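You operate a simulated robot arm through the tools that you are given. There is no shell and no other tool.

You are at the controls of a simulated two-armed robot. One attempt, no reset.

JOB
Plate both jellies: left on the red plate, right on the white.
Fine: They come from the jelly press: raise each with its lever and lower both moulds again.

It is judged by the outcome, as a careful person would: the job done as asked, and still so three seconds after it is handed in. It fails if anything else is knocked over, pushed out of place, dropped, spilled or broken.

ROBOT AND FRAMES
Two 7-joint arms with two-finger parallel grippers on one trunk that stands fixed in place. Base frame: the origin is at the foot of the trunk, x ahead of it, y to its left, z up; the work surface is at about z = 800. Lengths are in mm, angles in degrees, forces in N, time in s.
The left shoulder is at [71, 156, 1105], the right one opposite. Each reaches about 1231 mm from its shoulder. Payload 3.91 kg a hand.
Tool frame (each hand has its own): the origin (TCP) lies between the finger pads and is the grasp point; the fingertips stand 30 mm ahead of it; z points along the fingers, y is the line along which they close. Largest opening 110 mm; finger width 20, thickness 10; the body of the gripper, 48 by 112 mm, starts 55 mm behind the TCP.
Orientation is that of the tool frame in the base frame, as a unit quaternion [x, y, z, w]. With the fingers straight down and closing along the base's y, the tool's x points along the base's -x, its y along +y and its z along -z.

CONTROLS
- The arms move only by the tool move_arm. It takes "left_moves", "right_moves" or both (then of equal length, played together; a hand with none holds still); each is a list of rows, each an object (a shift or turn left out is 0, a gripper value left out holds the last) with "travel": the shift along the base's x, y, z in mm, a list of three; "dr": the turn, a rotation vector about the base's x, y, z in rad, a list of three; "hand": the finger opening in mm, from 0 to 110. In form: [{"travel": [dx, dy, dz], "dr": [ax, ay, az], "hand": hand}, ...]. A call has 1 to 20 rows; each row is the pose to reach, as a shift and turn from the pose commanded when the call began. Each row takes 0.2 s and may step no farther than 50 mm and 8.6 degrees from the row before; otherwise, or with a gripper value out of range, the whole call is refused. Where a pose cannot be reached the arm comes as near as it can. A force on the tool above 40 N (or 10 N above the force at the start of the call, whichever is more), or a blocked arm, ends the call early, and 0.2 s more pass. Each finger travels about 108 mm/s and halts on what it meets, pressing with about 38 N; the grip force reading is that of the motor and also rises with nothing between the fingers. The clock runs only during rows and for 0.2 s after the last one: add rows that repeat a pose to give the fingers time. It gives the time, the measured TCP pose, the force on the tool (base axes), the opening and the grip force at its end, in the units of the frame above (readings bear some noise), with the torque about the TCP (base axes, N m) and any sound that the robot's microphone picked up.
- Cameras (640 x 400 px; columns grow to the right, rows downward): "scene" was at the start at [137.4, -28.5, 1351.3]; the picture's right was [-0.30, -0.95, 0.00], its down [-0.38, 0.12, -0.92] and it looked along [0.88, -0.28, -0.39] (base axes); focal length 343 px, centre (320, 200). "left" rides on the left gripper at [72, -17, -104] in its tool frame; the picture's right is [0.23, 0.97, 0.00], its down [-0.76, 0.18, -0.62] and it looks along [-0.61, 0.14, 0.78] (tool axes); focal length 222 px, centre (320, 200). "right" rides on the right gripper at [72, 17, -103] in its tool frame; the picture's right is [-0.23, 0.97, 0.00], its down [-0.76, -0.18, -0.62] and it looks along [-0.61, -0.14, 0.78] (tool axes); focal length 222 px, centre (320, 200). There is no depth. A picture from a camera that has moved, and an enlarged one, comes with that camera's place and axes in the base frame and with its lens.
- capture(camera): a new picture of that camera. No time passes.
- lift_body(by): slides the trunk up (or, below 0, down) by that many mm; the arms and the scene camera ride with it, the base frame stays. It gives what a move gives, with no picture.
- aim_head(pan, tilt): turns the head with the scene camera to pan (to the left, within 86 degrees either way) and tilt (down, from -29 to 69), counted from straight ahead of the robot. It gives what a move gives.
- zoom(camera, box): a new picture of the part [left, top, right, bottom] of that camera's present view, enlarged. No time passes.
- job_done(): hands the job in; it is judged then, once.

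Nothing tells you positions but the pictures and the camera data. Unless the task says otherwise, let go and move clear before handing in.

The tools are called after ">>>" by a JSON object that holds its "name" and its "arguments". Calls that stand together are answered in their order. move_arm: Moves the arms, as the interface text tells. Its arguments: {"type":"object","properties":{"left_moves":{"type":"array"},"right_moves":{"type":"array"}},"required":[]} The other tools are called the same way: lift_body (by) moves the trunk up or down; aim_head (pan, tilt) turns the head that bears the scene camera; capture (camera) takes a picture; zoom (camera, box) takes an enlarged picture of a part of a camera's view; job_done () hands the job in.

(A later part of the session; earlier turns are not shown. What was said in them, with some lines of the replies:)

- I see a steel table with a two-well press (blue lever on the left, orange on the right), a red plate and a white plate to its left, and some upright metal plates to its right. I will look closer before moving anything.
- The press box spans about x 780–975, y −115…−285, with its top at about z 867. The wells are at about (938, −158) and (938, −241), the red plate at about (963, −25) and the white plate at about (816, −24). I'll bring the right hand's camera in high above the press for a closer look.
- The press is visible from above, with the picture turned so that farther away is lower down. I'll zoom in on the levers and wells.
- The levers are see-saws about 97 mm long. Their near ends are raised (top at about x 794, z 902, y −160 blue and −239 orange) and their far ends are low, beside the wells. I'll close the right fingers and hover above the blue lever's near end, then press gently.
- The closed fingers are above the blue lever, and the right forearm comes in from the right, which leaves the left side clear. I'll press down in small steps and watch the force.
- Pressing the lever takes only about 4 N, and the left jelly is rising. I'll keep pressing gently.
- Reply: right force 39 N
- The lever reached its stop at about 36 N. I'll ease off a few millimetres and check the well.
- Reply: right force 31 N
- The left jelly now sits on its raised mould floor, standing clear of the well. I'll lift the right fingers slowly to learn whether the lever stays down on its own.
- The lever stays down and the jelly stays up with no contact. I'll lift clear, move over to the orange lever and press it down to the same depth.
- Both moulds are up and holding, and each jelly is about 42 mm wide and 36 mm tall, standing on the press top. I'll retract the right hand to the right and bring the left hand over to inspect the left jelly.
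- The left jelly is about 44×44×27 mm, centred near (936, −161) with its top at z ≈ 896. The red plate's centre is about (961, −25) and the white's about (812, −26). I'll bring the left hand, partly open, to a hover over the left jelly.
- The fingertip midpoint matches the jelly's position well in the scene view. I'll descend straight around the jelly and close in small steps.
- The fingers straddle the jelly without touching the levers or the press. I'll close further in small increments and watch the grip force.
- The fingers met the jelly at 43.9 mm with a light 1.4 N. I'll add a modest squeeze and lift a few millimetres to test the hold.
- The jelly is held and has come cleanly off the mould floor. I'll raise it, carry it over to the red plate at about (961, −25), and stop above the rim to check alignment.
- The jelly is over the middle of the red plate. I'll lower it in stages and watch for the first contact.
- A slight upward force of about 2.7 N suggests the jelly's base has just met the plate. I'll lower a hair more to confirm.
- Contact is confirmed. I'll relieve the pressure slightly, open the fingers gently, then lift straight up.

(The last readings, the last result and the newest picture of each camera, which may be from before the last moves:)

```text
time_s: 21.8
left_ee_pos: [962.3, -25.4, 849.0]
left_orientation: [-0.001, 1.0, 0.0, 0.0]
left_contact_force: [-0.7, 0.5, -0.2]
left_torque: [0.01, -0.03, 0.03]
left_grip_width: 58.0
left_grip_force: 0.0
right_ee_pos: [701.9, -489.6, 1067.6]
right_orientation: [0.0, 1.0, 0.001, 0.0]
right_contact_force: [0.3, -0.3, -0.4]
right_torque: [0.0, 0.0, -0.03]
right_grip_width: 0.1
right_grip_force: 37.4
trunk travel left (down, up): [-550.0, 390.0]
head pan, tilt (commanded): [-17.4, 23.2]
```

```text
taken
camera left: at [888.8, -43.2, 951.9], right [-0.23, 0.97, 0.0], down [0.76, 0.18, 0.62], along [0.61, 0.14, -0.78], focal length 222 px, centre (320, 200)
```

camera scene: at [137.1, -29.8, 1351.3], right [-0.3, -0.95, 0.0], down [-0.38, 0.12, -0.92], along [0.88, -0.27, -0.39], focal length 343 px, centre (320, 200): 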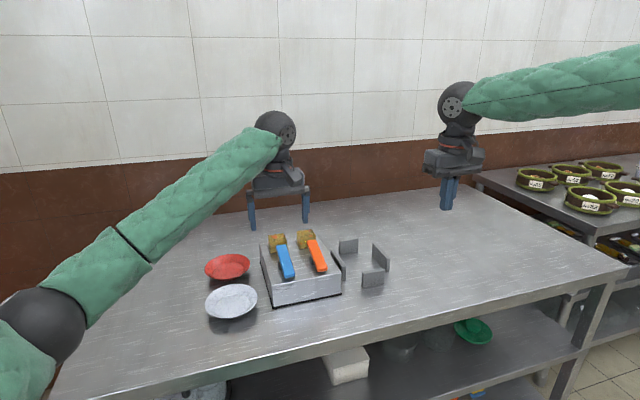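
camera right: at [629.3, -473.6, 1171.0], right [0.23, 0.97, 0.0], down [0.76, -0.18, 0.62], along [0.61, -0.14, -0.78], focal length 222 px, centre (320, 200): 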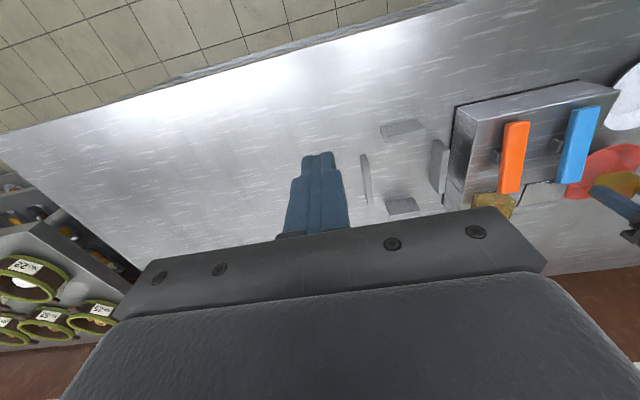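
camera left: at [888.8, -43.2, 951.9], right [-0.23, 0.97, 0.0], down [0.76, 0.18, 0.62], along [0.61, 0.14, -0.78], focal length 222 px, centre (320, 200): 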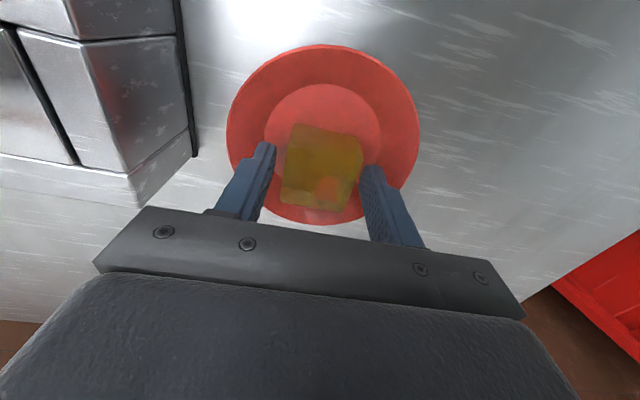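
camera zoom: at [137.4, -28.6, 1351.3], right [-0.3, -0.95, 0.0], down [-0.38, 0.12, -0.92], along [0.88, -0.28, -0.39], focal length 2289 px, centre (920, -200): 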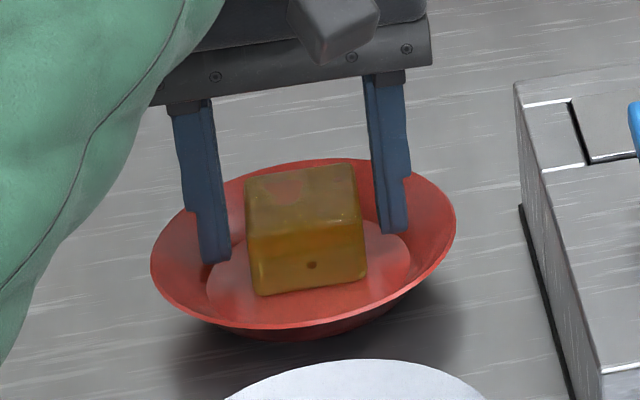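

The left jelly sits flat on the red plate. I'll lift straight up and move the left hand to a hover above the right jelly at about (939, −242).

>>> {"name": "move_arm", "arguments": {"left_moves": [{"travel": [0, 0, 20], "hand": 58}, {"travel": [0, 0, 50], "hand": 58}, {"travel": [0, 0, 90], "hand": 62}, {"travel": [0, -20, 120], "hand": 66}, {"travel": [-4, -60, 130], "hand": 66}, {"travel": [-8, -105, 130], "hand": 66}, {"travel": [-14, -150, 130], "hand": 66}, {"travel": [-19, -190, 125], "hand": 66}, {"travel": [-23, -217, 115], "hand": 66}, {"travel": [-23, -217, 115], "hand": 66}]}}

>>> {"name": "zoom", "arguments": {"camera": "scene", "box": [190, 190, 350, 290]}}

>>> {"name": "capture", "arguments": {"camera": "left"}}

```text
time_s: 24.0
left_ee_pos: [939.6, -241.4, 965.8]
left_orientation: [0.0, 1.0, -0.001, 0.0]
left_contact_force: [0.1, 0.0, -0.1]
left_torque: [0.01, 0.01, 0.03]
left_grip_width: 65.7
left_grip_force: 0.0
right_ee_pos: [701.7, -488.3, 1067.7]
right_orientation: [-0.001, 1.0, 0.0, 0.0]
right_contact_force: [-0.8, -0.1, 0.2]
right_torque: [0.0, 0.01, -0.02]
right_grip_width: 0.2
right_grip_force: 37.8
trunk travel left (down, up): [-550.0, 390.0]
head pan, tilt (commanded): [-17.4, 23.2]
```

```text
4.00 times, centred on (270, 240) of scene
camera zoom: at [137.4, -28.3, 1351.3], right [-0.3, -0.95, 0.0], down [-0.38, 0.12, -0.92], along [0.88, -0.28, -0.39], focal length 1374 px, centre (520, 40)
```

zoom: 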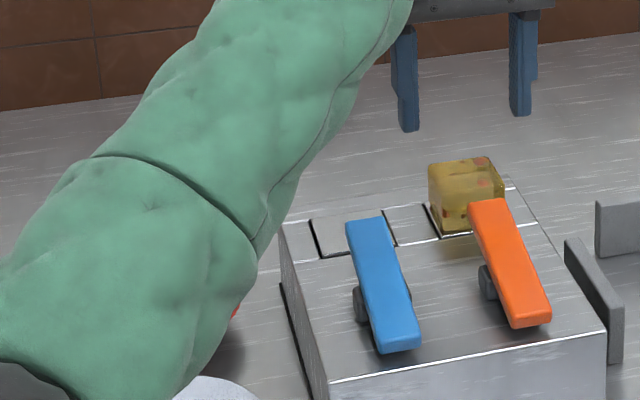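

```text
taken
camera left: at [866.8, -259.0, 1068.6], right [-0.23, 0.97, 0.0], down [0.76, 0.18, 0.62], along [0.61, 0.14, -0.78], focal length 222 px, centre (320, 200)
```

left: 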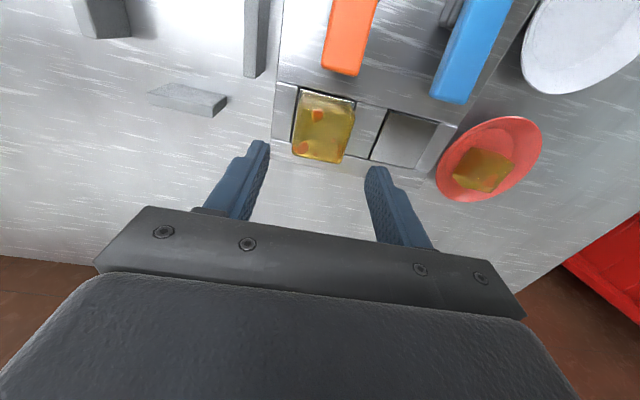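

The left hand hovers centred over the right jelly, and the left jelly rests well inside the red plate. I'll descend and close around the right jelly.

>>> {"name": "move_arm", "arguments": {"left_moves": [{"travel": [0, 0, -20], "hand": 66}, {"travel": [0, 0, -38], "hand": 66}, {"travel": [0, 0, -50], "hand": 66}, {"travel": [0, 0, -58.5], "hand": 66}, {"travel": [0, 0, -58.5], "hand": 52}, {"travel": [0, 0, -58.5], "hand": 48}]}}

>>> {"name": "zoom", "arguments": {"camera": "scene", "box": [240, 190, 340, 270]}}

>>> {"name": "zoom", "arguments": {"camera": "left", "box": [160, 0, 480, 200]}}

```text
time_s: 25.4
left_ee_pos: [939.0, -243.9, 905.8]
left_orientation: [-0.001, 1.0, 0.0, -0.001]
left_contact_force: [0.4, -0.2, -0.7]
left_torque: [-0.03, 0.0, 0.0]
left_grip_width: 47.8
left_grip_force: 0.0
right_ee_pos: [701.4, -488.2, 1067.7]
right_orientation: [0.0, 1.0, 0.0, 0.0]
right_contact_force: [0.0, -0.1, -0.2]
right_torque: [0.0, 0.01, 0.02]
right_grip_width: 0.0
right_grip_force: 37.1
trunk travel left (down, up): [-550.0, 390.0]
head pan, tilt (commanded): [-17.4, 23.2]
```

```text
5.00 times, centred on (290, 230) of scene
camera zoom: at [137.5, -28.7, 1351.2], right [-0.3, -0.95, 0.0], down [-0.38, 0.12, -0.92], along [0.88, -0.28, -0.39], focal length 1717 px, centre (470, 50)
```

zoom: 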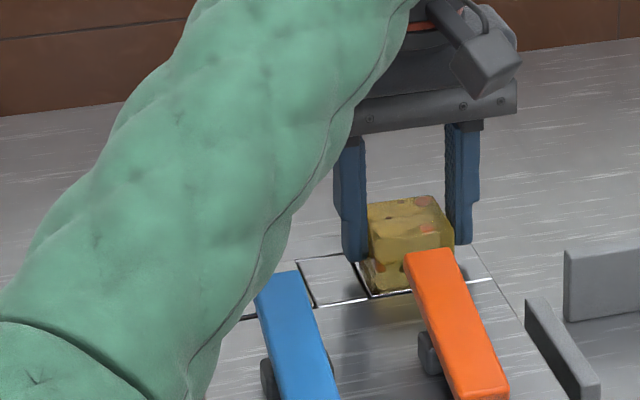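

```text
2.00 times, centred on (320, 100) of left
camera zoom: at [866.0, -261.3, 1008.6], right [-0.23, 0.97, 0.0], down [0.76, 0.18, 0.62], along [0.61, 0.14, -0.78], focal length 444 px, centre (320, 400)
```

zoom: 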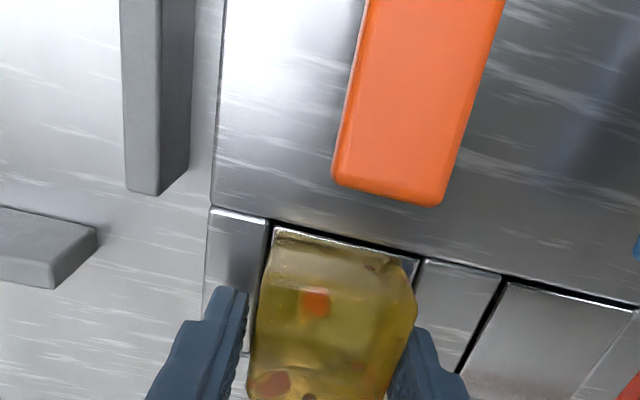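

The jelly is between the fingers, slightly nearer the +y finger. I'll shift 1.5 mm that way, close in small steps, then lift a little.

>>> {"name": "move_arm", "arguments": {"left_moves": [{"travel": [0, 1.5, 0], "hand": 47}, {"travel": [0, 1.5, 0], "hand": 45}, {"travel": [0, 1.5, 0], "hand": 43}, {"travel": [0, 1.5, 0], "hand": 41}, {"travel": [0, 1.5, 0], "hand": 40}, {"travel": [0, 1.5, 0], "hand": 40}, {"travel": [0, 1.5, 3], "hand": 40}, {"travel": [0, 1.5, 8], "hand": 40}, {"travel": [0, 1.5, 14], "hand": 40}]}}

>>> {"name": "zoom", "arguments": {"camera": "left", "box": [160, 0, 480, 200]}}

>>> {"name": "zoom", "arguments": {"camera": "scene", "box": [240, 190, 340, 270]}}

```text
time_s: 27.4
left_ee_pos: [937.9, -243.1, 919.7]
left_orientation: [0.0, 1.0, 0.0, -0.001]
left_contact_force: [-0.1, -0.4, -1.3]
left_torque: [-0.01, 0.01, 0.01]
left_grip_width: 43.3
left_grip_force: 37.7
right_ee_pos: [700.8, -489.2, 1067.4]
right_orientation: [0.0, 1.0, -0.001, 0.0]
right_contact_force: [0.1, 0.2, -0.1]
right_torque: [0.01, 0.0, 0.0]
right_grip_width: 0.2
right_grip_force: 37.3
trunk travel left (down, up): [-550.0, 390.0]
head pan, tilt (commanded): [-17.4, 23.2]
```

```text
2.00 times, centred on (320, 100) of left
camera zoom: at [864.7, -261.0, 1022.3], right [-0.23, 0.97, 0.0], down [0.76, 0.18, 0.62], along [0.61, 0.14, -0.78], focal length 444 px, centre (320, 400)
```

zoom: 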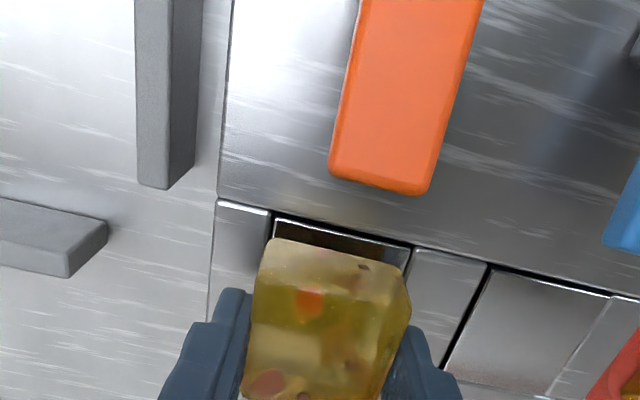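

```text
5.00 times, centred on (290, 230) of scene
camera zoom: at [137.4, -28.8, 1351.2], right [-0.3, -0.95, 0.0], down [-0.38, 0.12, -0.92], along [0.88, -0.28, -0.39], focal length 1717 px, centre (470, 50)
```

zoom: 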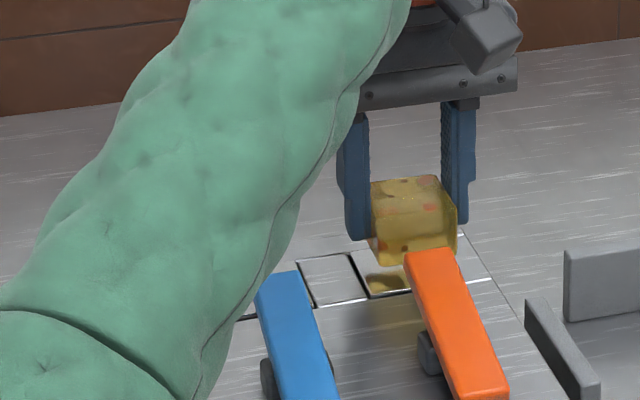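

The right jelly is held and clear of its mould. I'll raise it and carry it over to above the white plate at about (812, −26).

>>> {"name": "move_arm", "arguments": {"left_moves": [{"travel": [0, 0, 20]}, {"travel": [0, 0, 45]}, {"travel": [0, 10, 60]}, {"travel": [-20, 45, 62]}, {"travel": [-42, 80, 62]}, {"travel": [-64, 116, 62]}, {"travel": [-86, 152, 62]}, {"travel": [-108, 188, 62]}, {"travel": [-126, 217, 62]}, {"travel": [-126, 217, 40]}, {"travel": [-126, 217, 10]}, {"travel": [-126, 217, -15]}, {"travel": [-126, 217, -38]}, {"travel": [-126, 217, -38]}]}}

>>> {"name": "zoom", "arguments": {"camera": "scene", "box": [180, 210, 320, 330]}}

>>> {"name": "capture", "arguments": {"camera": "left"}}

>>> {"name": "capture", "arguments": {"camera": "scene"}}

```text
time_s: 30.4
left_ee_pos: [811.5, -24.3, 882.6]
left_orientation: [-0.001, 1.0, 0.0, 0.0]
left_contact_force: [-0.2, -0.2, -0.7]
left_torque: [0.0, 0.03, -0.03]
left_grip_width: 43.4
left_grip_force: 38.1
right_ee_pos: [702.4, -489.6, 1068.1]
right_orientation: [0.0, 1.0, 0.0, 0.001]
right_contact_force: [-0.2, 0.1, -0.1]
right_torque: [0.0, -0.03, -0.02]
right_grip_width: 0.0
right_grip_force: 37.4
trunk travel left (down, up): [-550.0, 390.0]
head pan, tilt (commanded): [-17.4, 23.2]
```

```text
3.33 times, centred on (250, 270) of scene
camera zoom: at [137.1, -28.5, 1351.3], right [-0.3, -0.95, 0.0], down [-0.38, 0.12, -0.92], along [0.88, -0.28, -0.39], focal length 1145 px, centre (553, -33)
```

zoom: 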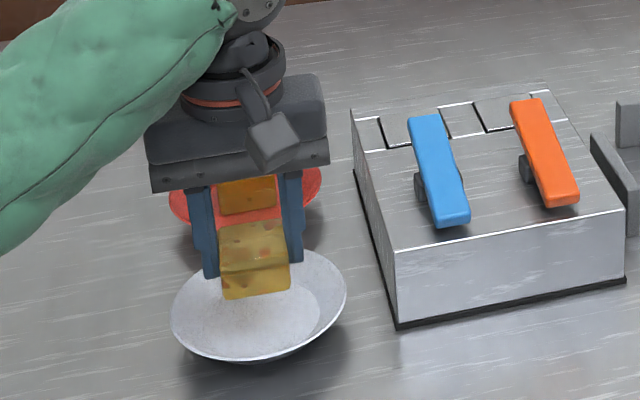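

```text
taken
camera left: at [738.4, -42.5, 985.2], right [-0.23, 0.97, 0.0], down [0.76, 0.18, 0.62], along [0.61, 0.14, -0.78], focal length 222 px, centre (320, 200)
```

left: 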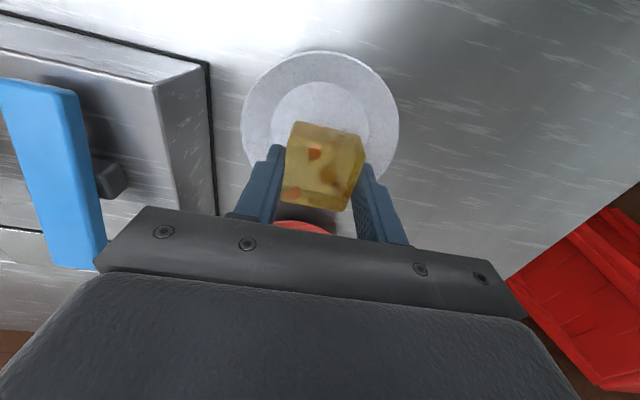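

```text
taken
camera scene: at [137.1, -28.5, 1351.3], right [-0.3, -0.95, 0.0], down [-0.38, 0.12, -0.92], along [0.88, -0.28, -0.39], focal length 343 px, centre (320, 200)
```

scene: 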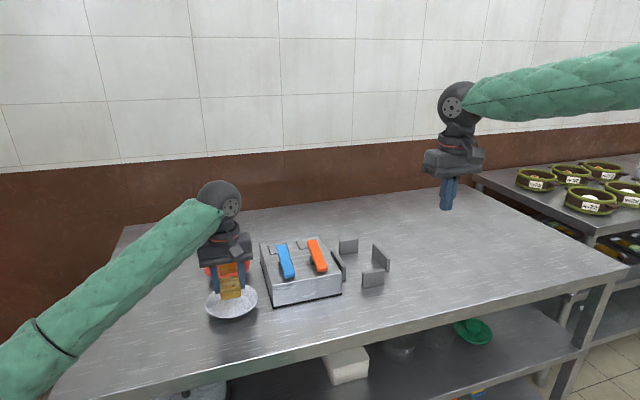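

The jelly is centred over the white plate. I'll lower it in stages as before.

>>> {"name": "move_arm", "arguments": {"left_moves": [{"travel": [0.5, -1, -12]}, {"travel": [0.5, -1, -22]}, {"travel": [0.5, -1, -29]}, {"travel": [0.5, -1, -32]}, {"travel": [0.5, -1, -32]}]}}

>>> {"name": "zoom", "arguments": {"camera": "scene", "box": [200, 250, 270, 330]}}

```text
time_s: 31.6
left_ee_pos: [812.6, -26.1, 849.1]
left_orientation: [-0.001, 1.0, 0.0, -0.002]
left_contact_force: [-0.2, 0.6, -1.8]
left_torque: [0.02, 0.0, 0.01]
left_grip_width: 43.1
left_grip_force: 38.0
right_ee_pos: [702.1, -489.7, 1068.4]
right_orientation: [0.0, 1.0, -0.001, 0.001]
right_contact_force: [0.5, 0.3, 0.0]
right_torque: [0.01, 0.0, 0.01]
right_grip_width: 0.0
right_grip_force: 38.0
trunk travel left (down, up): [-550.0, 390.0]
head pan, tilt (commanded): [-17.4, 23.2]
```

```text
5.00 times, centred on (235, 290) of scene
camera zoom: at [137.5, -28.5, 1351.3], right [-0.3, -0.95, 0.0], down [-0.38, 0.12, -0.92], along [0.88, -0.28, -0.39], focal length 1717 px, centre (745, -250)
```

zoom: 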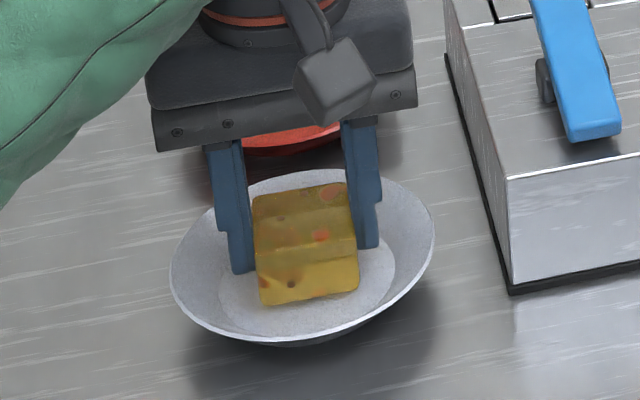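

No contact is felt yet, so I'll keep lowering a millimetre at a time.

>>> {"name": "move_arm", "arguments": {"left_moves": [{"travel": [0, 0, -1]}, {"travel": [0, 0, -1]}]}}

```text
time_s: 32.2
left_ee_pos: [813.0, -26.1, 849.1]
left_orientation: [-0.001, 1.0, -0.001, 0.0]
left_contact_force: [1.2, 0.2, -0.3]
left_torque: [0.02, 0.0, 0.01]
left_grip_width: 43.7
left_grip_force: 38.1
right_ee_pos: [700.6, -488.6, 1067.9]
right_orientation: [0.0, 1.0, -0.001, -0.001]
right_contact_force: [0.7, -0.9, -0.9]
right_torque: [-0.01, 0.0, -0.02]
right_grip_width: 0.1
right_grip_force: 37.6
trunk travel left (down, up): [-550.0, 390.0]
head pan, tilt (commanded): [-17.4, 23.2]
```

>>> {"name": "move_arm", "arguments": {"left_moves": [{"travel": [0, 0, -1]}, {"travel": [0, 0, -1]}]}}

```text
time_s: 32.8
left_ee_pos: [812.2, -25.5, 848.0]
left_orientation: [0.0, 1.0, 0.0, 0.0]
left_contact_force: [-0.7, -0.1, -1.2]
left_torque: [0.0, -0.01, -0.02]
left_grip_width: 43.2
left_grip_force: 38.3
right_ee_pos: [701.1, -487.9, 1067.8]
right_orientation: [0.0, 1.0, 0.0, 0.0]
right_contact_force: [0.9, -0.4, -0.3]
right_torque: [-0.02, 0.01, -0.02]
right_grip_width: 0.0
right_grip_force: 38.1
trunk travel left (down, up): [-550.0, 390.0]
head pan, tilt (commanded): [-17.4, 23.2]
```

>>> {"name": "move_arm", "arguments": {"left_moves": [{"travel": [0, 0, -1]}, {"travel": [0, 0, -1]}]}}

>>> {"name": "zoom", "arguments": {"camera": "scene", "box": [210, 265, 260, 325]}}

```text
time_s: 33.4
left_ee_pos: [812.8, -25.9, 847.4]
left_orientation: [0.0, 1.0, 0.0, 0.0]
left_contact_force: [0.2, -0.2, 2.9]
left_torque: [-0.12, 0.04, 0.0]
left_grip_width: 43.5
left_grip_force: 38.3
right_ee_pos: [701.1, -489.4, 1068.0]
right_orientation: [0.0, 1.0, 0.0, 0.0]
right_contact_force: [-0.6, 1.0, 0.0]
right_torque: [-0.01, 0.0, -0.01]
right_grip_width: 0.1
right_grip_force: 38.2
trunk travel left (down, up): [-550.0, 390.0]
head pan, tilt (commanded): [-17.4, 23.2]
```

```text
6.67 times, centred on (235, 295) of scene
camera zoom: at [137.1, -28.5, 1351.4], right [-0.3, -0.95, 0.0], down [-0.38, 0.12, -0.92], along [0.88, -0.28, -0.39], focal length 2289 px, centre (887, -433)
```

zoom: 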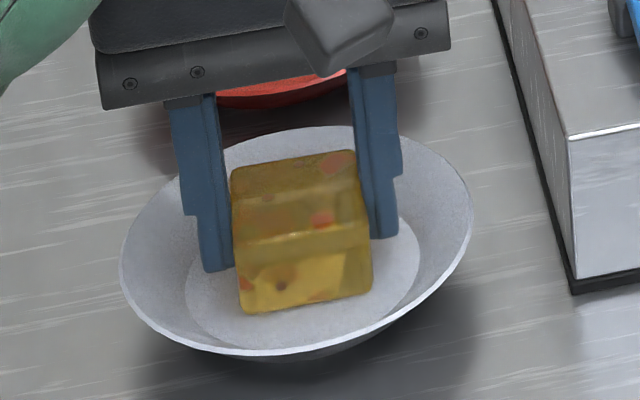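

Contact has just begun (2.9 N upward). I'll open the fingers gently now.

>>> {"name": "move_arm", "arguments": {"left_moves": [{"hand": 43}, {"hand": 45}, {"hand": 48}, {"hand": 54}, {"hand": 58}, {"hand": 58}]}}

>>> {"name": "zoom", "arguments": {"camera": "scene", "box": [210, 265, 260, 325]}}

>>> {"name": "capture", "arguments": {"camera": "left"}}

```text
time_s: 34.8
left_ee_pos: [813.4, -24.6, 846.7]
left_orientation: [0.0, 1.0, 0.0, 0.0]
left_contact_force: [-0.6, 0.2, 0.3]
left_torque: [0.0, 0.0, -0.05]
left_grip_width: 57.8
left_grip_force: 0.1
right_ee_pos: [701.8, -489.4, 1067.6]
right_orientation: [0.0, 1.0, 0.0, -0.001]
right_contact_force: [0.5, 0.4, 0.4]
right_torque: [0.05, 0.01, 0.02]
right_grip_width: 0.1
right_grip_force: 37.5
trunk travel left (down, up): [-550.0, 390.0]
head pan, tilt (commanded): [-17.4, 23.2]
```

```text
6.67 times, centred on (235, 295) of scene
camera zoom: at [137.4, -28.5, 1351.3], right [-0.3, -0.95, 0.0], down [-0.38, 0.12, -0.92], along [0.88, -0.28, -0.39], focal length 2289 px, centre (887, -433)
```

zoom: 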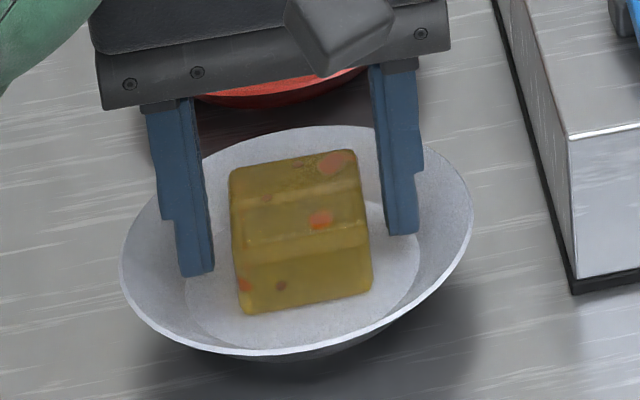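

```text
taken
camera left: at [739.8, -43.3, 949.9], right [-0.23, 0.97, 0.0], down [0.76, 0.18, 0.62], along [0.61, 0.14, -0.78], focal length 222 px, centre (320, 200)
```

left: 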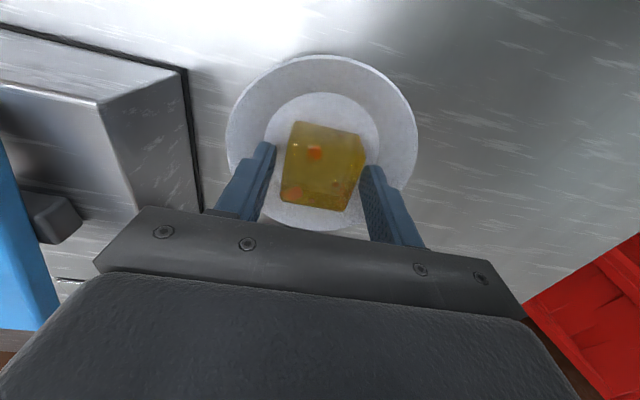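

Both jellies are plated, and the right one sits flat on the white plate. I'll lift the left hand away to the left and bring the closed right hand over the far end of the orange lever, to lower that mould.

>>> {"name": "move_arm", "arguments": {"left_moves": [{"travel": [0, 0, 20], "hand": 58}, {"travel": [0, 0, 55], "hand": 58}, {"travel": [0, 0, 95]}, {"travel": [0, 25, 130]}, {"travel": [0, 65, 150]}, {"travel": [0, 105, 170]}, {"travel": [0, 145, 190]}, {"travel": [0, 180, 205]}, {"travel": [0, 200, 215]}, {"travel": [0, 200, 215]}], "right_moves": [{"travel": [0, 0, 0]}, {"travel": [22, 31, -8]}, {"travel": [45, 62, -20]}, {"travel": [67, 93, -32]}, {"travel": [90, 124, -45]}, {"travel": [112, 155, -58]}, {"travel": [134, 187, -70]}, {"travel": [157, 218, -85]}, {"travel": [179, 249, -100]}, {"travel": [179, 249, -103]}]}}

>>> {"name": "capture", "arguments": {"camera": "scene"}}

>>> {"name": "zoom", "arguments": {"camera": "scene", "box": [190, 210, 350, 330]}}

>>> {"name": "zoom", "arguments": {"camera": "right", "box": [200, 20, 520, 230]}}

```text
time_s: 37.0
left_ee_pos: [811.6, 175.7, 1065.1]
left_orientation: [0.0, 1.0, 0.0, 0.0]
left_contact_force: [0.7, 0.5, -0.1]
left_torque: [-0.03, 0.0, 0.0]
left_grip_width: 58.1
left_grip_force: 0.1
right_ee_pos: [881.6, -237.9, 967.5]
right_orientation: [0.0, 1.0, 0.0, -0.001]
right_contact_force: [-0.6, 0.0, 0.1]
right_torque: [0.0, -0.02, 0.0]
right_grip_width: 0.0
right_grip_force: 38.3
trunk travel left (down, up): [-550.0, 390.0]
head pan, tilt (commanded): [-17.4, 23.2]
```

```text
taken
camera scene: at [136.1, -28.2, 1351.5], right [-0.3, -0.95, 0.0], down [-0.38, 0.12, -0.92], along [0.88, -0.28, -0.39], focal length 343 px, centre (320, 200)
```

scene: 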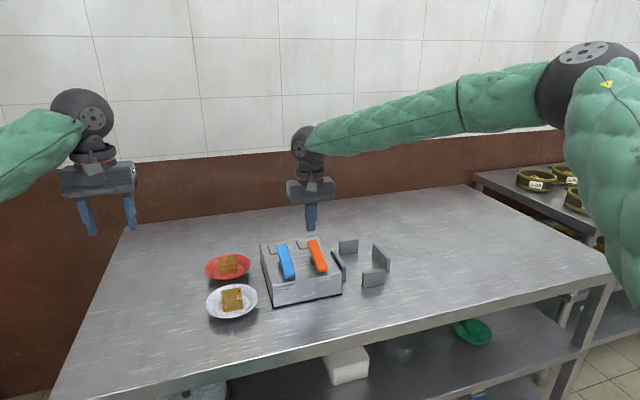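

```text
3.33 times, centred on (270, 270) of scene
camera zoom: at [136.1, -28.2, 1351.5], right [-0.3, -0.95, 0.0], down [-0.38, 0.12, -0.92], along [0.88, -0.28, -0.39], focal length 1145 px, centre (487, -33)
```

zoom: 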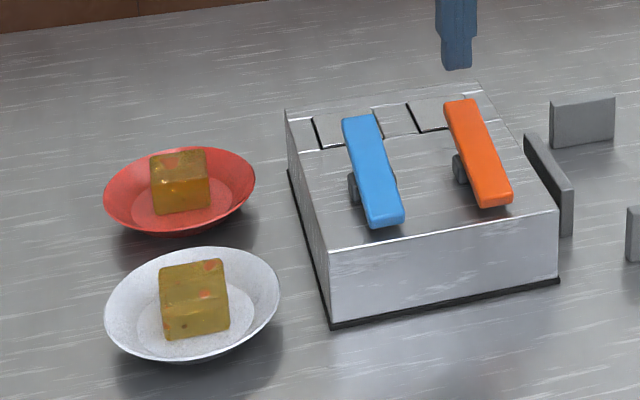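

```text
1.90 times, centred on (360, 125) of right
camera zoom: at [808.5, -221.4, 1070.2], right [0.23, 0.97, 0.0], down [0.76, -0.18, 0.62], along [0.61, -0.14, -0.78], focal length 423 px, centre (244, 343)
```

zoom: 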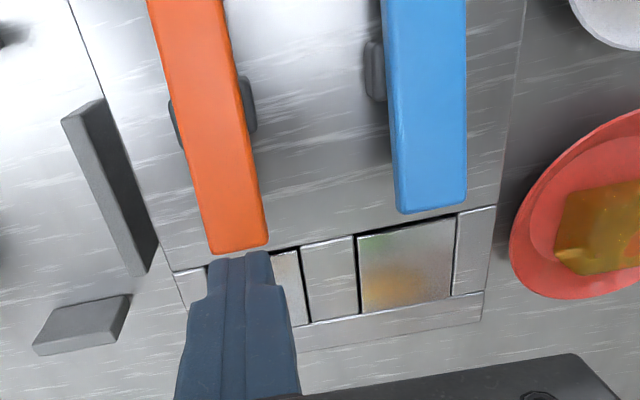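

Both jellies stand on their plates and the left hand is clear. The right fingertips are just above the orange lever's far end, so I'll press that end down in small steps.

>>> {"name": "move_arm", "arguments": {"right_moves": [{"travel": [-3, -2.5, -15]}, {"travel": [-3, -2.5, -28]}, {"travel": [-3, -2.5, -36]}, {"travel": [-3, -2.5, -40]}, {"travel": [-3, -2.5, -44]}, {"travel": [-3, -2.5, -47]}, {"travel": [-3, -2.5, -49]}]}}

>>> {"name": "zoom", "arguments": {"camera": "scene", "box": [240, 210, 350, 310]}}

```text
time_s: 38.6
left_ee_pos: [812.7, 174.6, 1064.0]
left_orientation: [0.001, 1.0, 0.0, 0.0]
left_contact_force: [-0.2, 0.2, -1.0]
left_torque: [0.01, -0.01, -0.02]
left_grip_width: 58.1
left_grip_force: 0.1
right_ee_pos: [876.6, -242.0, 917.7]
right_orientation: [0.0, 1.0, 0.0, 0.0]
right_contact_force: [0.6, 1.0, 3.4]
right_torque: [-0.03, 0.03, -0.01]
right_grip_width: 0.1
right_grip_force: 38.0
trunk travel left (down, up): [-550.0, 390.0]
head pan, tilt (commanded): [-17.4, 23.2]
```

```text
4.00 times, centred on (295, 260) of scene
camera zoom: at [137.2, -28.2, 1351.4], right [-0.3, -0.95, 0.0], down [-0.38, 0.12, -0.92], along [0.88, -0.28, -0.39], focal length 1374 px, centre (420, -40)
```

zoom: 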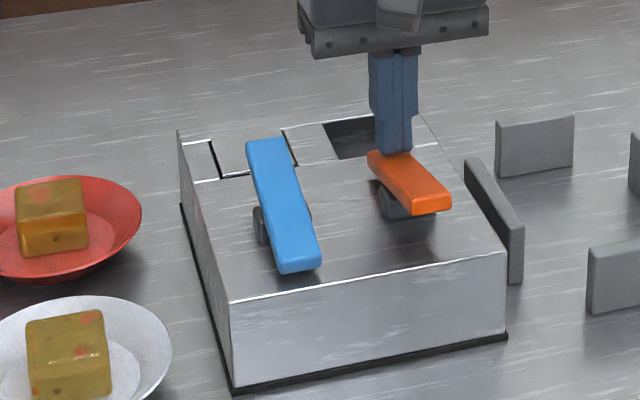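

The orange lever has swung and the right mould floor has sunk. I'll press gently to its stop.

>>> {"name": "move_arm", "arguments": {"right_moves": [{"travel": [0, 0, -1.5]}, {"travel": [0, 0, -2.5]}, {"travel": [0, 0, -3]}]}}

>>> {"name": "zoom", "arguments": {"camera": "scene", "box": [240, 210, 350, 310]}}

```text
time_s: 39.4
left_ee_pos: [810.1, 174.9, 1065.7]
left_orientation: [0.0, 1.0, 0.0, 0.001]
left_contact_force: [1.0, -0.7, 0.0]
left_torque: [0.02, 0.02, 0.01]
left_grip_width: 58.1
left_grip_force: 0.2
right_ee_pos: [876.7, -240.5, 917.1]
right_orientation: [0.001, 1.0, 0.0, 0.001]
right_contact_force: [1.4, -7.9, 28.1]
right_torque: [-0.18, 0.23, 0.29]
right_grip_width: 0.0
right_grip_force: 37.7
trunk travel left (down, up): [-550.0, 390.0]
head pan, tilt (commanded): [-17.4, 23.2]
```

```text
4.00 times, centred on (295, 260) of scene
camera zoom: at [135.1, -28.3, 1351.9], right [-0.3, -0.95, 0.0], down [-0.37, 0.12, -0.92], along [0.88, -0.28, -0.39], focal length 1374 px, centre (420, -40)
```

zoom: 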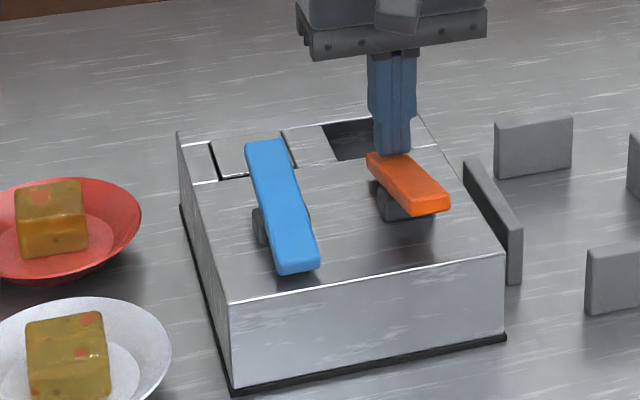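

The orange mould is fully down at its stop. I'll lift, shift over to the blue lever's far end and do the same.

>>> {"name": "move_arm", "arguments": {"right_moves": [{"travel": [0, 0, 20]}, {"travel": [0, 0, 48]}, {"travel": [0.5, 40, 52]}, {"travel": [1, 79.5, 52]}, {"travel": [1, 79.5, 36]}, {"travel": [1, 79.5, 24]}, {"travel": [1, 79.5, 17]}, {"travel": [1, 79.5, 13]}, {"travel": [1, 79.5, 9]}, {"travel": [1, 79.5, 6]}, {"travel": [1, 79.5, 3.5]}]}}

>>> {"name": "zoom", "arguments": {"camera": "scene", "box": [240, 210, 350, 310]}}

```text
time_s: 41.8
left_ee_pos: [812.0, 174.3, 1063.9]
left_orientation: [-0.001, 1.0, 0.0, 0.0]
left_contact_force: [-1.1, 0.0, 0.6]
left_torque: [0.0, -0.03, 0.02]
left_grip_width: 57.9
left_grip_force: 0.1
right_ee_pos: [856.7, -185.6, 931.8]
right_orientation: [0.0, 1.0, 0.0, 0.0]
right_contact_force: [0.0, 0.2, 0.5]
right_torque: [0.04, -0.01, 0.02]
right_grip_width: 0.1
right_grip_force: 37.4
right hand out of reach, approached as far as the arm can: row 4, 5, 6, 7, 8, 9, 10, 11
trunk travel left (down, up): [-550.0, 390.0]
head pan, tilt (commanded): [-17.4, 23.2]
```

```text
4.00 times, centred on (295, 260) of scene
camera zoom: at [137.4, -28.3, 1351.3], right [-0.3, -0.95, 0.0], down [-0.38, 0.12, -0.92], along [0.88, -0.28, -0.39], focal length 1374 px, centre (420, -40)
```

zoom: 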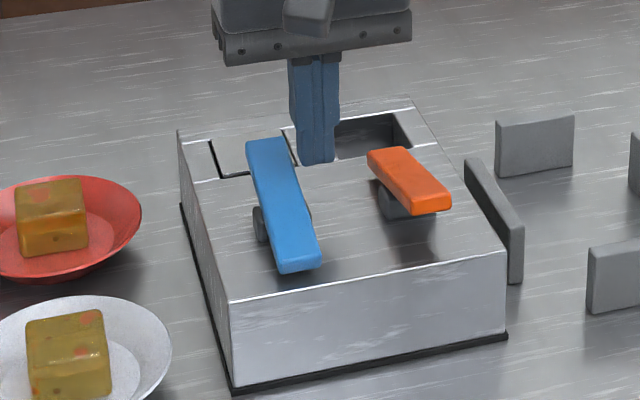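

The right arm can't reach the blue lever's far end; it stopped short at (857, −186) without touching anything. I'll withdraw it up and to the right, then use the left hand for this lever.

>>> {"name": "move_arm", "arguments": {"right_moves": [{"travel": [0, -20, 25]}, {"travel": [0, -30, 55]}, {"travel": [-10, -50, 90]}, {"travel": [-30, -85, 110]}, {"travel": [-50, -125, 125]}, {"travel": [-70, -165, 140]}, {"travel": [-90, -205, 150]}, {"travel": [-110, -245, 155]}, {"travel": [-130, -280, 160]}, {"travel": [-150, -310, 160]}]}}

>>> {"name": "capture", "arguments": {"camera": "scene"}}

```text
time_s: 44.0
left_ee_pos: [811.9, 173.7, 1064.6]
left_orientation: [-0.001, 1.0, -0.001, -0.001]
left_contact_force: [-0.1, 0.7, -1.0]
left_torque: [0.01, 0.01, -0.02]
left_grip_width: 58.1
left_grip_force: 0.1
right_ee_pos: [708.0, -493.1, 1087.8]
right_orientation: [-0.001, 1.0, 0.0, 0.0]
right_contact_force: [-0.9, -0.8, 0.7]
right_torque: [0.0, -0.01, 0.01]
right_grip_width: 0.1
right_grip_force: 37.4
trunk travel left (down, up): [-550.0, 390.0]
head pan, tilt (commanded): [-17.4, 23.2]
```

```text
taken
camera scene: at [136.9, -29.3, 1351.3], right [-0.3, -0.95, 0.0], down [-0.38, 0.12, -0.92], along [0.88, -0.27, -0.39], focal length 343 px, centre (320, 200)
```

scene: 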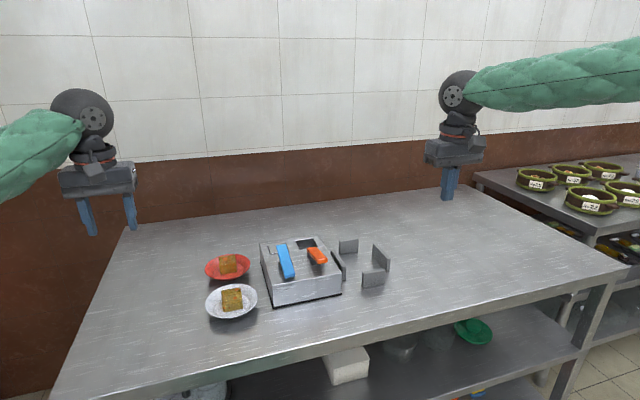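

The right hand is clear. I'll close the left fingers and bring them high over the plates to a hover above the blue lever's far end.

>>> {"name": "move_arm", "arguments": {"left_moves": [{"travel": [8, -40, 0], "hand": 0}, {"travel": [16, -82, 0], "hand": 0}, {"travel": [24, -124, 0], "hand": 0}, {"travel": [32, -166, 0], "hand": 0}, {"travel": [40, -208, 0], "hand": 0}, {"travel": [48, -250, -5], "hand": 0}, {"travel": [56, -292, -15], "hand": 0}, {"travel": [66, -335.5, -30], "hand": 0}, {"travel": [66, -335.5, -65], "hand": 0}, {"travel": [66, -335.5, -97], "hand": 0}, {"travel": [66, -335.5, -97], "hand": 0}]}}

>>> {"name": "zoom", "arguments": {"camera": "left", "box": [160, 0, 480, 220]}}

>>> {"name": "zoom", "arguments": {"camera": "scene", "box": [240, 210, 350, 310]}}

```text
time_s: 46.4
left_ee_pos: [880.1, -157.7, 966.5]
left_orientation: [0.0, 1.0, 0.0, 0.0]
left_contact_force: [0.6, -0.1, 0.1]
left_torque: [-0.02, -0.01, 0.01]
left_grip_width: 0.2
left_grip_force: 37.0
right_ee_pos: [707.9, -490.5, 1087.4]
right_orientation: [0.0, 1.0, 0.0, 0.0]
right_contact_force: [0.5, -0.2, -0.1]
right_torque: [-0.01, 0.0, 0.01]
right_grip_width: 0.4
right_grip_force: 38.0
trunk travel left (down, up): [-550.0, 390.0]
head pan, tilt (commanded): [-17.4, 23.2]
```

```text
1.82 times, centred on (320, 110) of left
camera zoom: at [807.7, -175.6, 1070.5], right [-0.23, 0.97, 0.0], down [0.76, 0.18, 0.62], along [0.61, 0.14, -0.78], focal length 404 px, centre (320, 364)
```

zoom: 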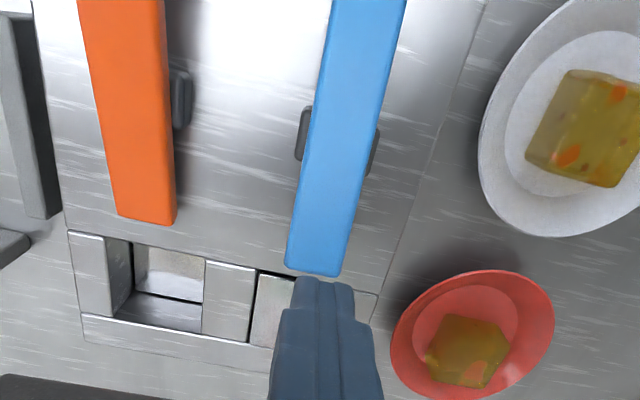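

```text
4.00 times, centred on (295, 260) of scene
camera zoom: at [137.1, -28.2, 1351.3], right [-0.3, -0.95, 0.0], down [-0.38, 0.12, -0.92], along [0.88, -0.28, -0.39], focal length 1374 px, centre (420, -40)
```

zoom: 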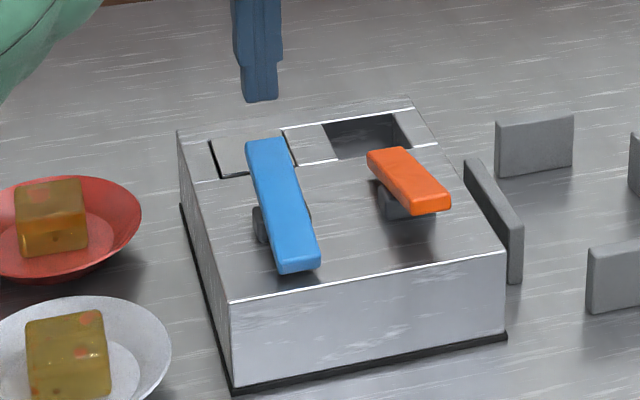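

The left fingertips are above the blue lever's far end. I'll press it down in small steps, as I did with the orange one.

>>> {"name": "move_arm", "arguments": {"left_moves": [{"travel": [-2, -2, -15]}, {"travel": [-2, -2, -27]}, {"travel": [-2, -2, -35]}, {"travel": [-2, -2, -39]}, {"travel": [-2, -2, -43]}, {"travel": [-2, -2, -46]}, {"travel": [-2, -2, -48.5]}]}}

>>> {"name": "zoom", "arguments": {"camera": "scene", "box": [240, 210, 350, 310]}}

```text
time_s: 48.0
left_ee_pos: [875.6, -161.7, 917.1]
left_orientation: [0.0, 1.0, -0.001, 0.001]
left_contact_force: [5.0, -2.2, 13.0]
left_torque: [-0.08, -0.03, -0.04]
left_grip_width: 0.1
left_grip_force: 37.9
right_ee_pos: [707.9, -492.2, 1088.1]
right_orientation: [-0.001, 1.0, 0.0, 0.0]
right_contact_force: [0.3, 0.3, 0.3]
right_torque: [0.0, -0.06, -0.01]
right_grip_width: 0.0
right_grip_force: 37.4
trunk travel left (down, up): [-550.0, 390.0]
head pan, tilt (commanded): [-17.4, 23.2]
```

```text
4.00 times, centred on (295, 260) of scene
camera zoom: at [136.7, -28.6, 1351.6], right [-0.3, -0.95, 0.0], down [-0.38, 0.12, -0.92], along [0.88, -0.28, -0.39], focal length 1374 px, centre (420, -40)
```

zoom: 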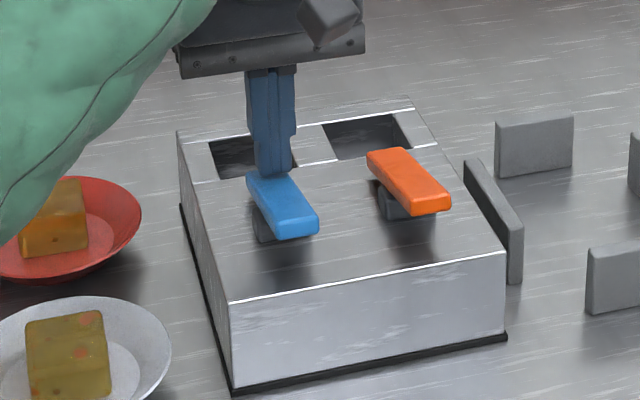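

The blue mould is down and the force (13 N) shows the lever is meeting its stop. I'll press a millimetre more to seat it, then lift and withdraw to the left.

>>> {"name": "move_arm", "arguments": {"left_moves": [{"travel": [0, 0, -1]}, {"travel": [0, 0, -1]}, {"travel": [0, 0, 15]}, {"travel": [0, 0, 50]}, {"travel": [0, 0, 95]}, {"travel": [0, 20, 135]}, {"travel": [-5, 60, 150]}, {"travel": [-15, 105, 155]}, {"travel": [-25, 150, 160]}, {"travel": [-35, 195, 165]}, {"travel": [-45, 240, 170]}, {"travel": [-55, 285, 175]}, {"travel": [-60, 330, 180]}, {"travel": [-60, 330, 180]}]}}

>>> {"name": "capture", "arguments": {"camera": "scene"}}

>>> {"name": "zoom", "arguments": {"camera": "scene", "box": [190, 220, 410, 330]}}

>>> {"name": "zoom", "arguments": {"camera": "scene", "box": [250, 225, 350, 310]}}

```text
time_s: 51.0
left_ee_pos: [816.9, 168.0, 1094.8]
left_orientation: [0.001, 1.0, 0.002, -0.001]
left_contact_force: [-0.4, -0.2, -0.4]
left_torque: [0.03, 0.01, -0.01]
left_grip_width: 0.2
left_grip_force: 37.3
right_ee_pos: [708.9, -493.1, 1087.1]
right_orientation: [0.001, 1.0, 0.001, 0.0]
right_contact_force: [0.5, 0.0, 0.0]
right_torque: [0.02, 0.02, 0.0]
right_grip_width: 0.1
right_grip_force: 37.5
trunk travel left (down, up): [-550.0, 390.0]
head pan, tilt (commanded): [-17.4, 23.2]
```

```text
taken
camera scene: at [137.8, -29.7, 1351.1], right [-0.3, -0.95, 0.0], down [-0.38, 0.12, -0.92], along [0.88, -0.28, -0.4], focal length 343 px, centre (320, 200)
```

scene: 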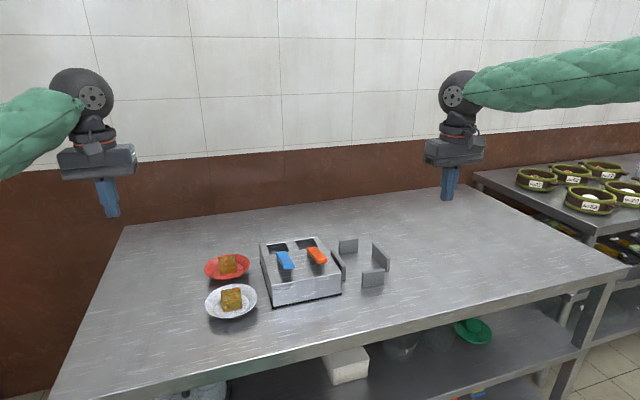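

```text
2.91 times, centred on (300, 275) of scene
camera zoom: at [137.8, -29.7, 1351.1], right [-0.3, -0.95, 0.0], down [-0.38, 0.12, -0.92], along [0.88, -0.28, -0.4], focal length 999 px, centre (378, -18)
```

zoom: 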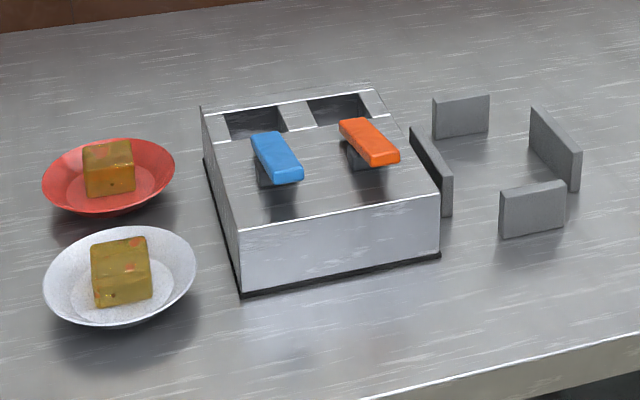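

```text
4.71 times, centred on (300, 268) of scene
camera zoom: at [137.8, -29.7, 1351.1], right [-0.3, -0.95, 0.0], down [-0.38, 0.12, -0.92], along [0.88, -0.28, -0.4], focal length 1616 px, centre (414, -118)
```

zoom: 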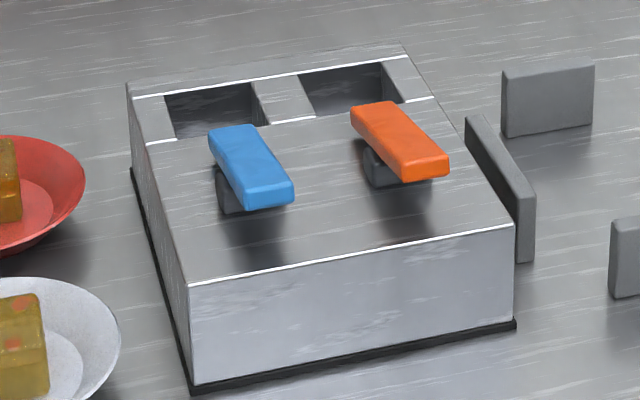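

The levers match their starting pose exactly and both moulds are down. The left jelly sits on the red plate and the right one on the white, nothing else has moved, and both hands are empty and clear, so I'm handing in.

>>> {"name": "job_done", "arguments": {}}

```text
The job is handed in.
```

Both jellies are plated: the left one is on the red plate and the right one on the white. I raised each with its own lever (blue for left, orange for right), and both moulds are lowered again with the levers back in their starting positions.

The right arm couldn't reach the far end of the blue lever, so the left hand lowered that mould instead.

In the last pictures, both jellies sat flat and whole, and nothing else on the table looked moved. Both hands were empty and clear when I handed in.
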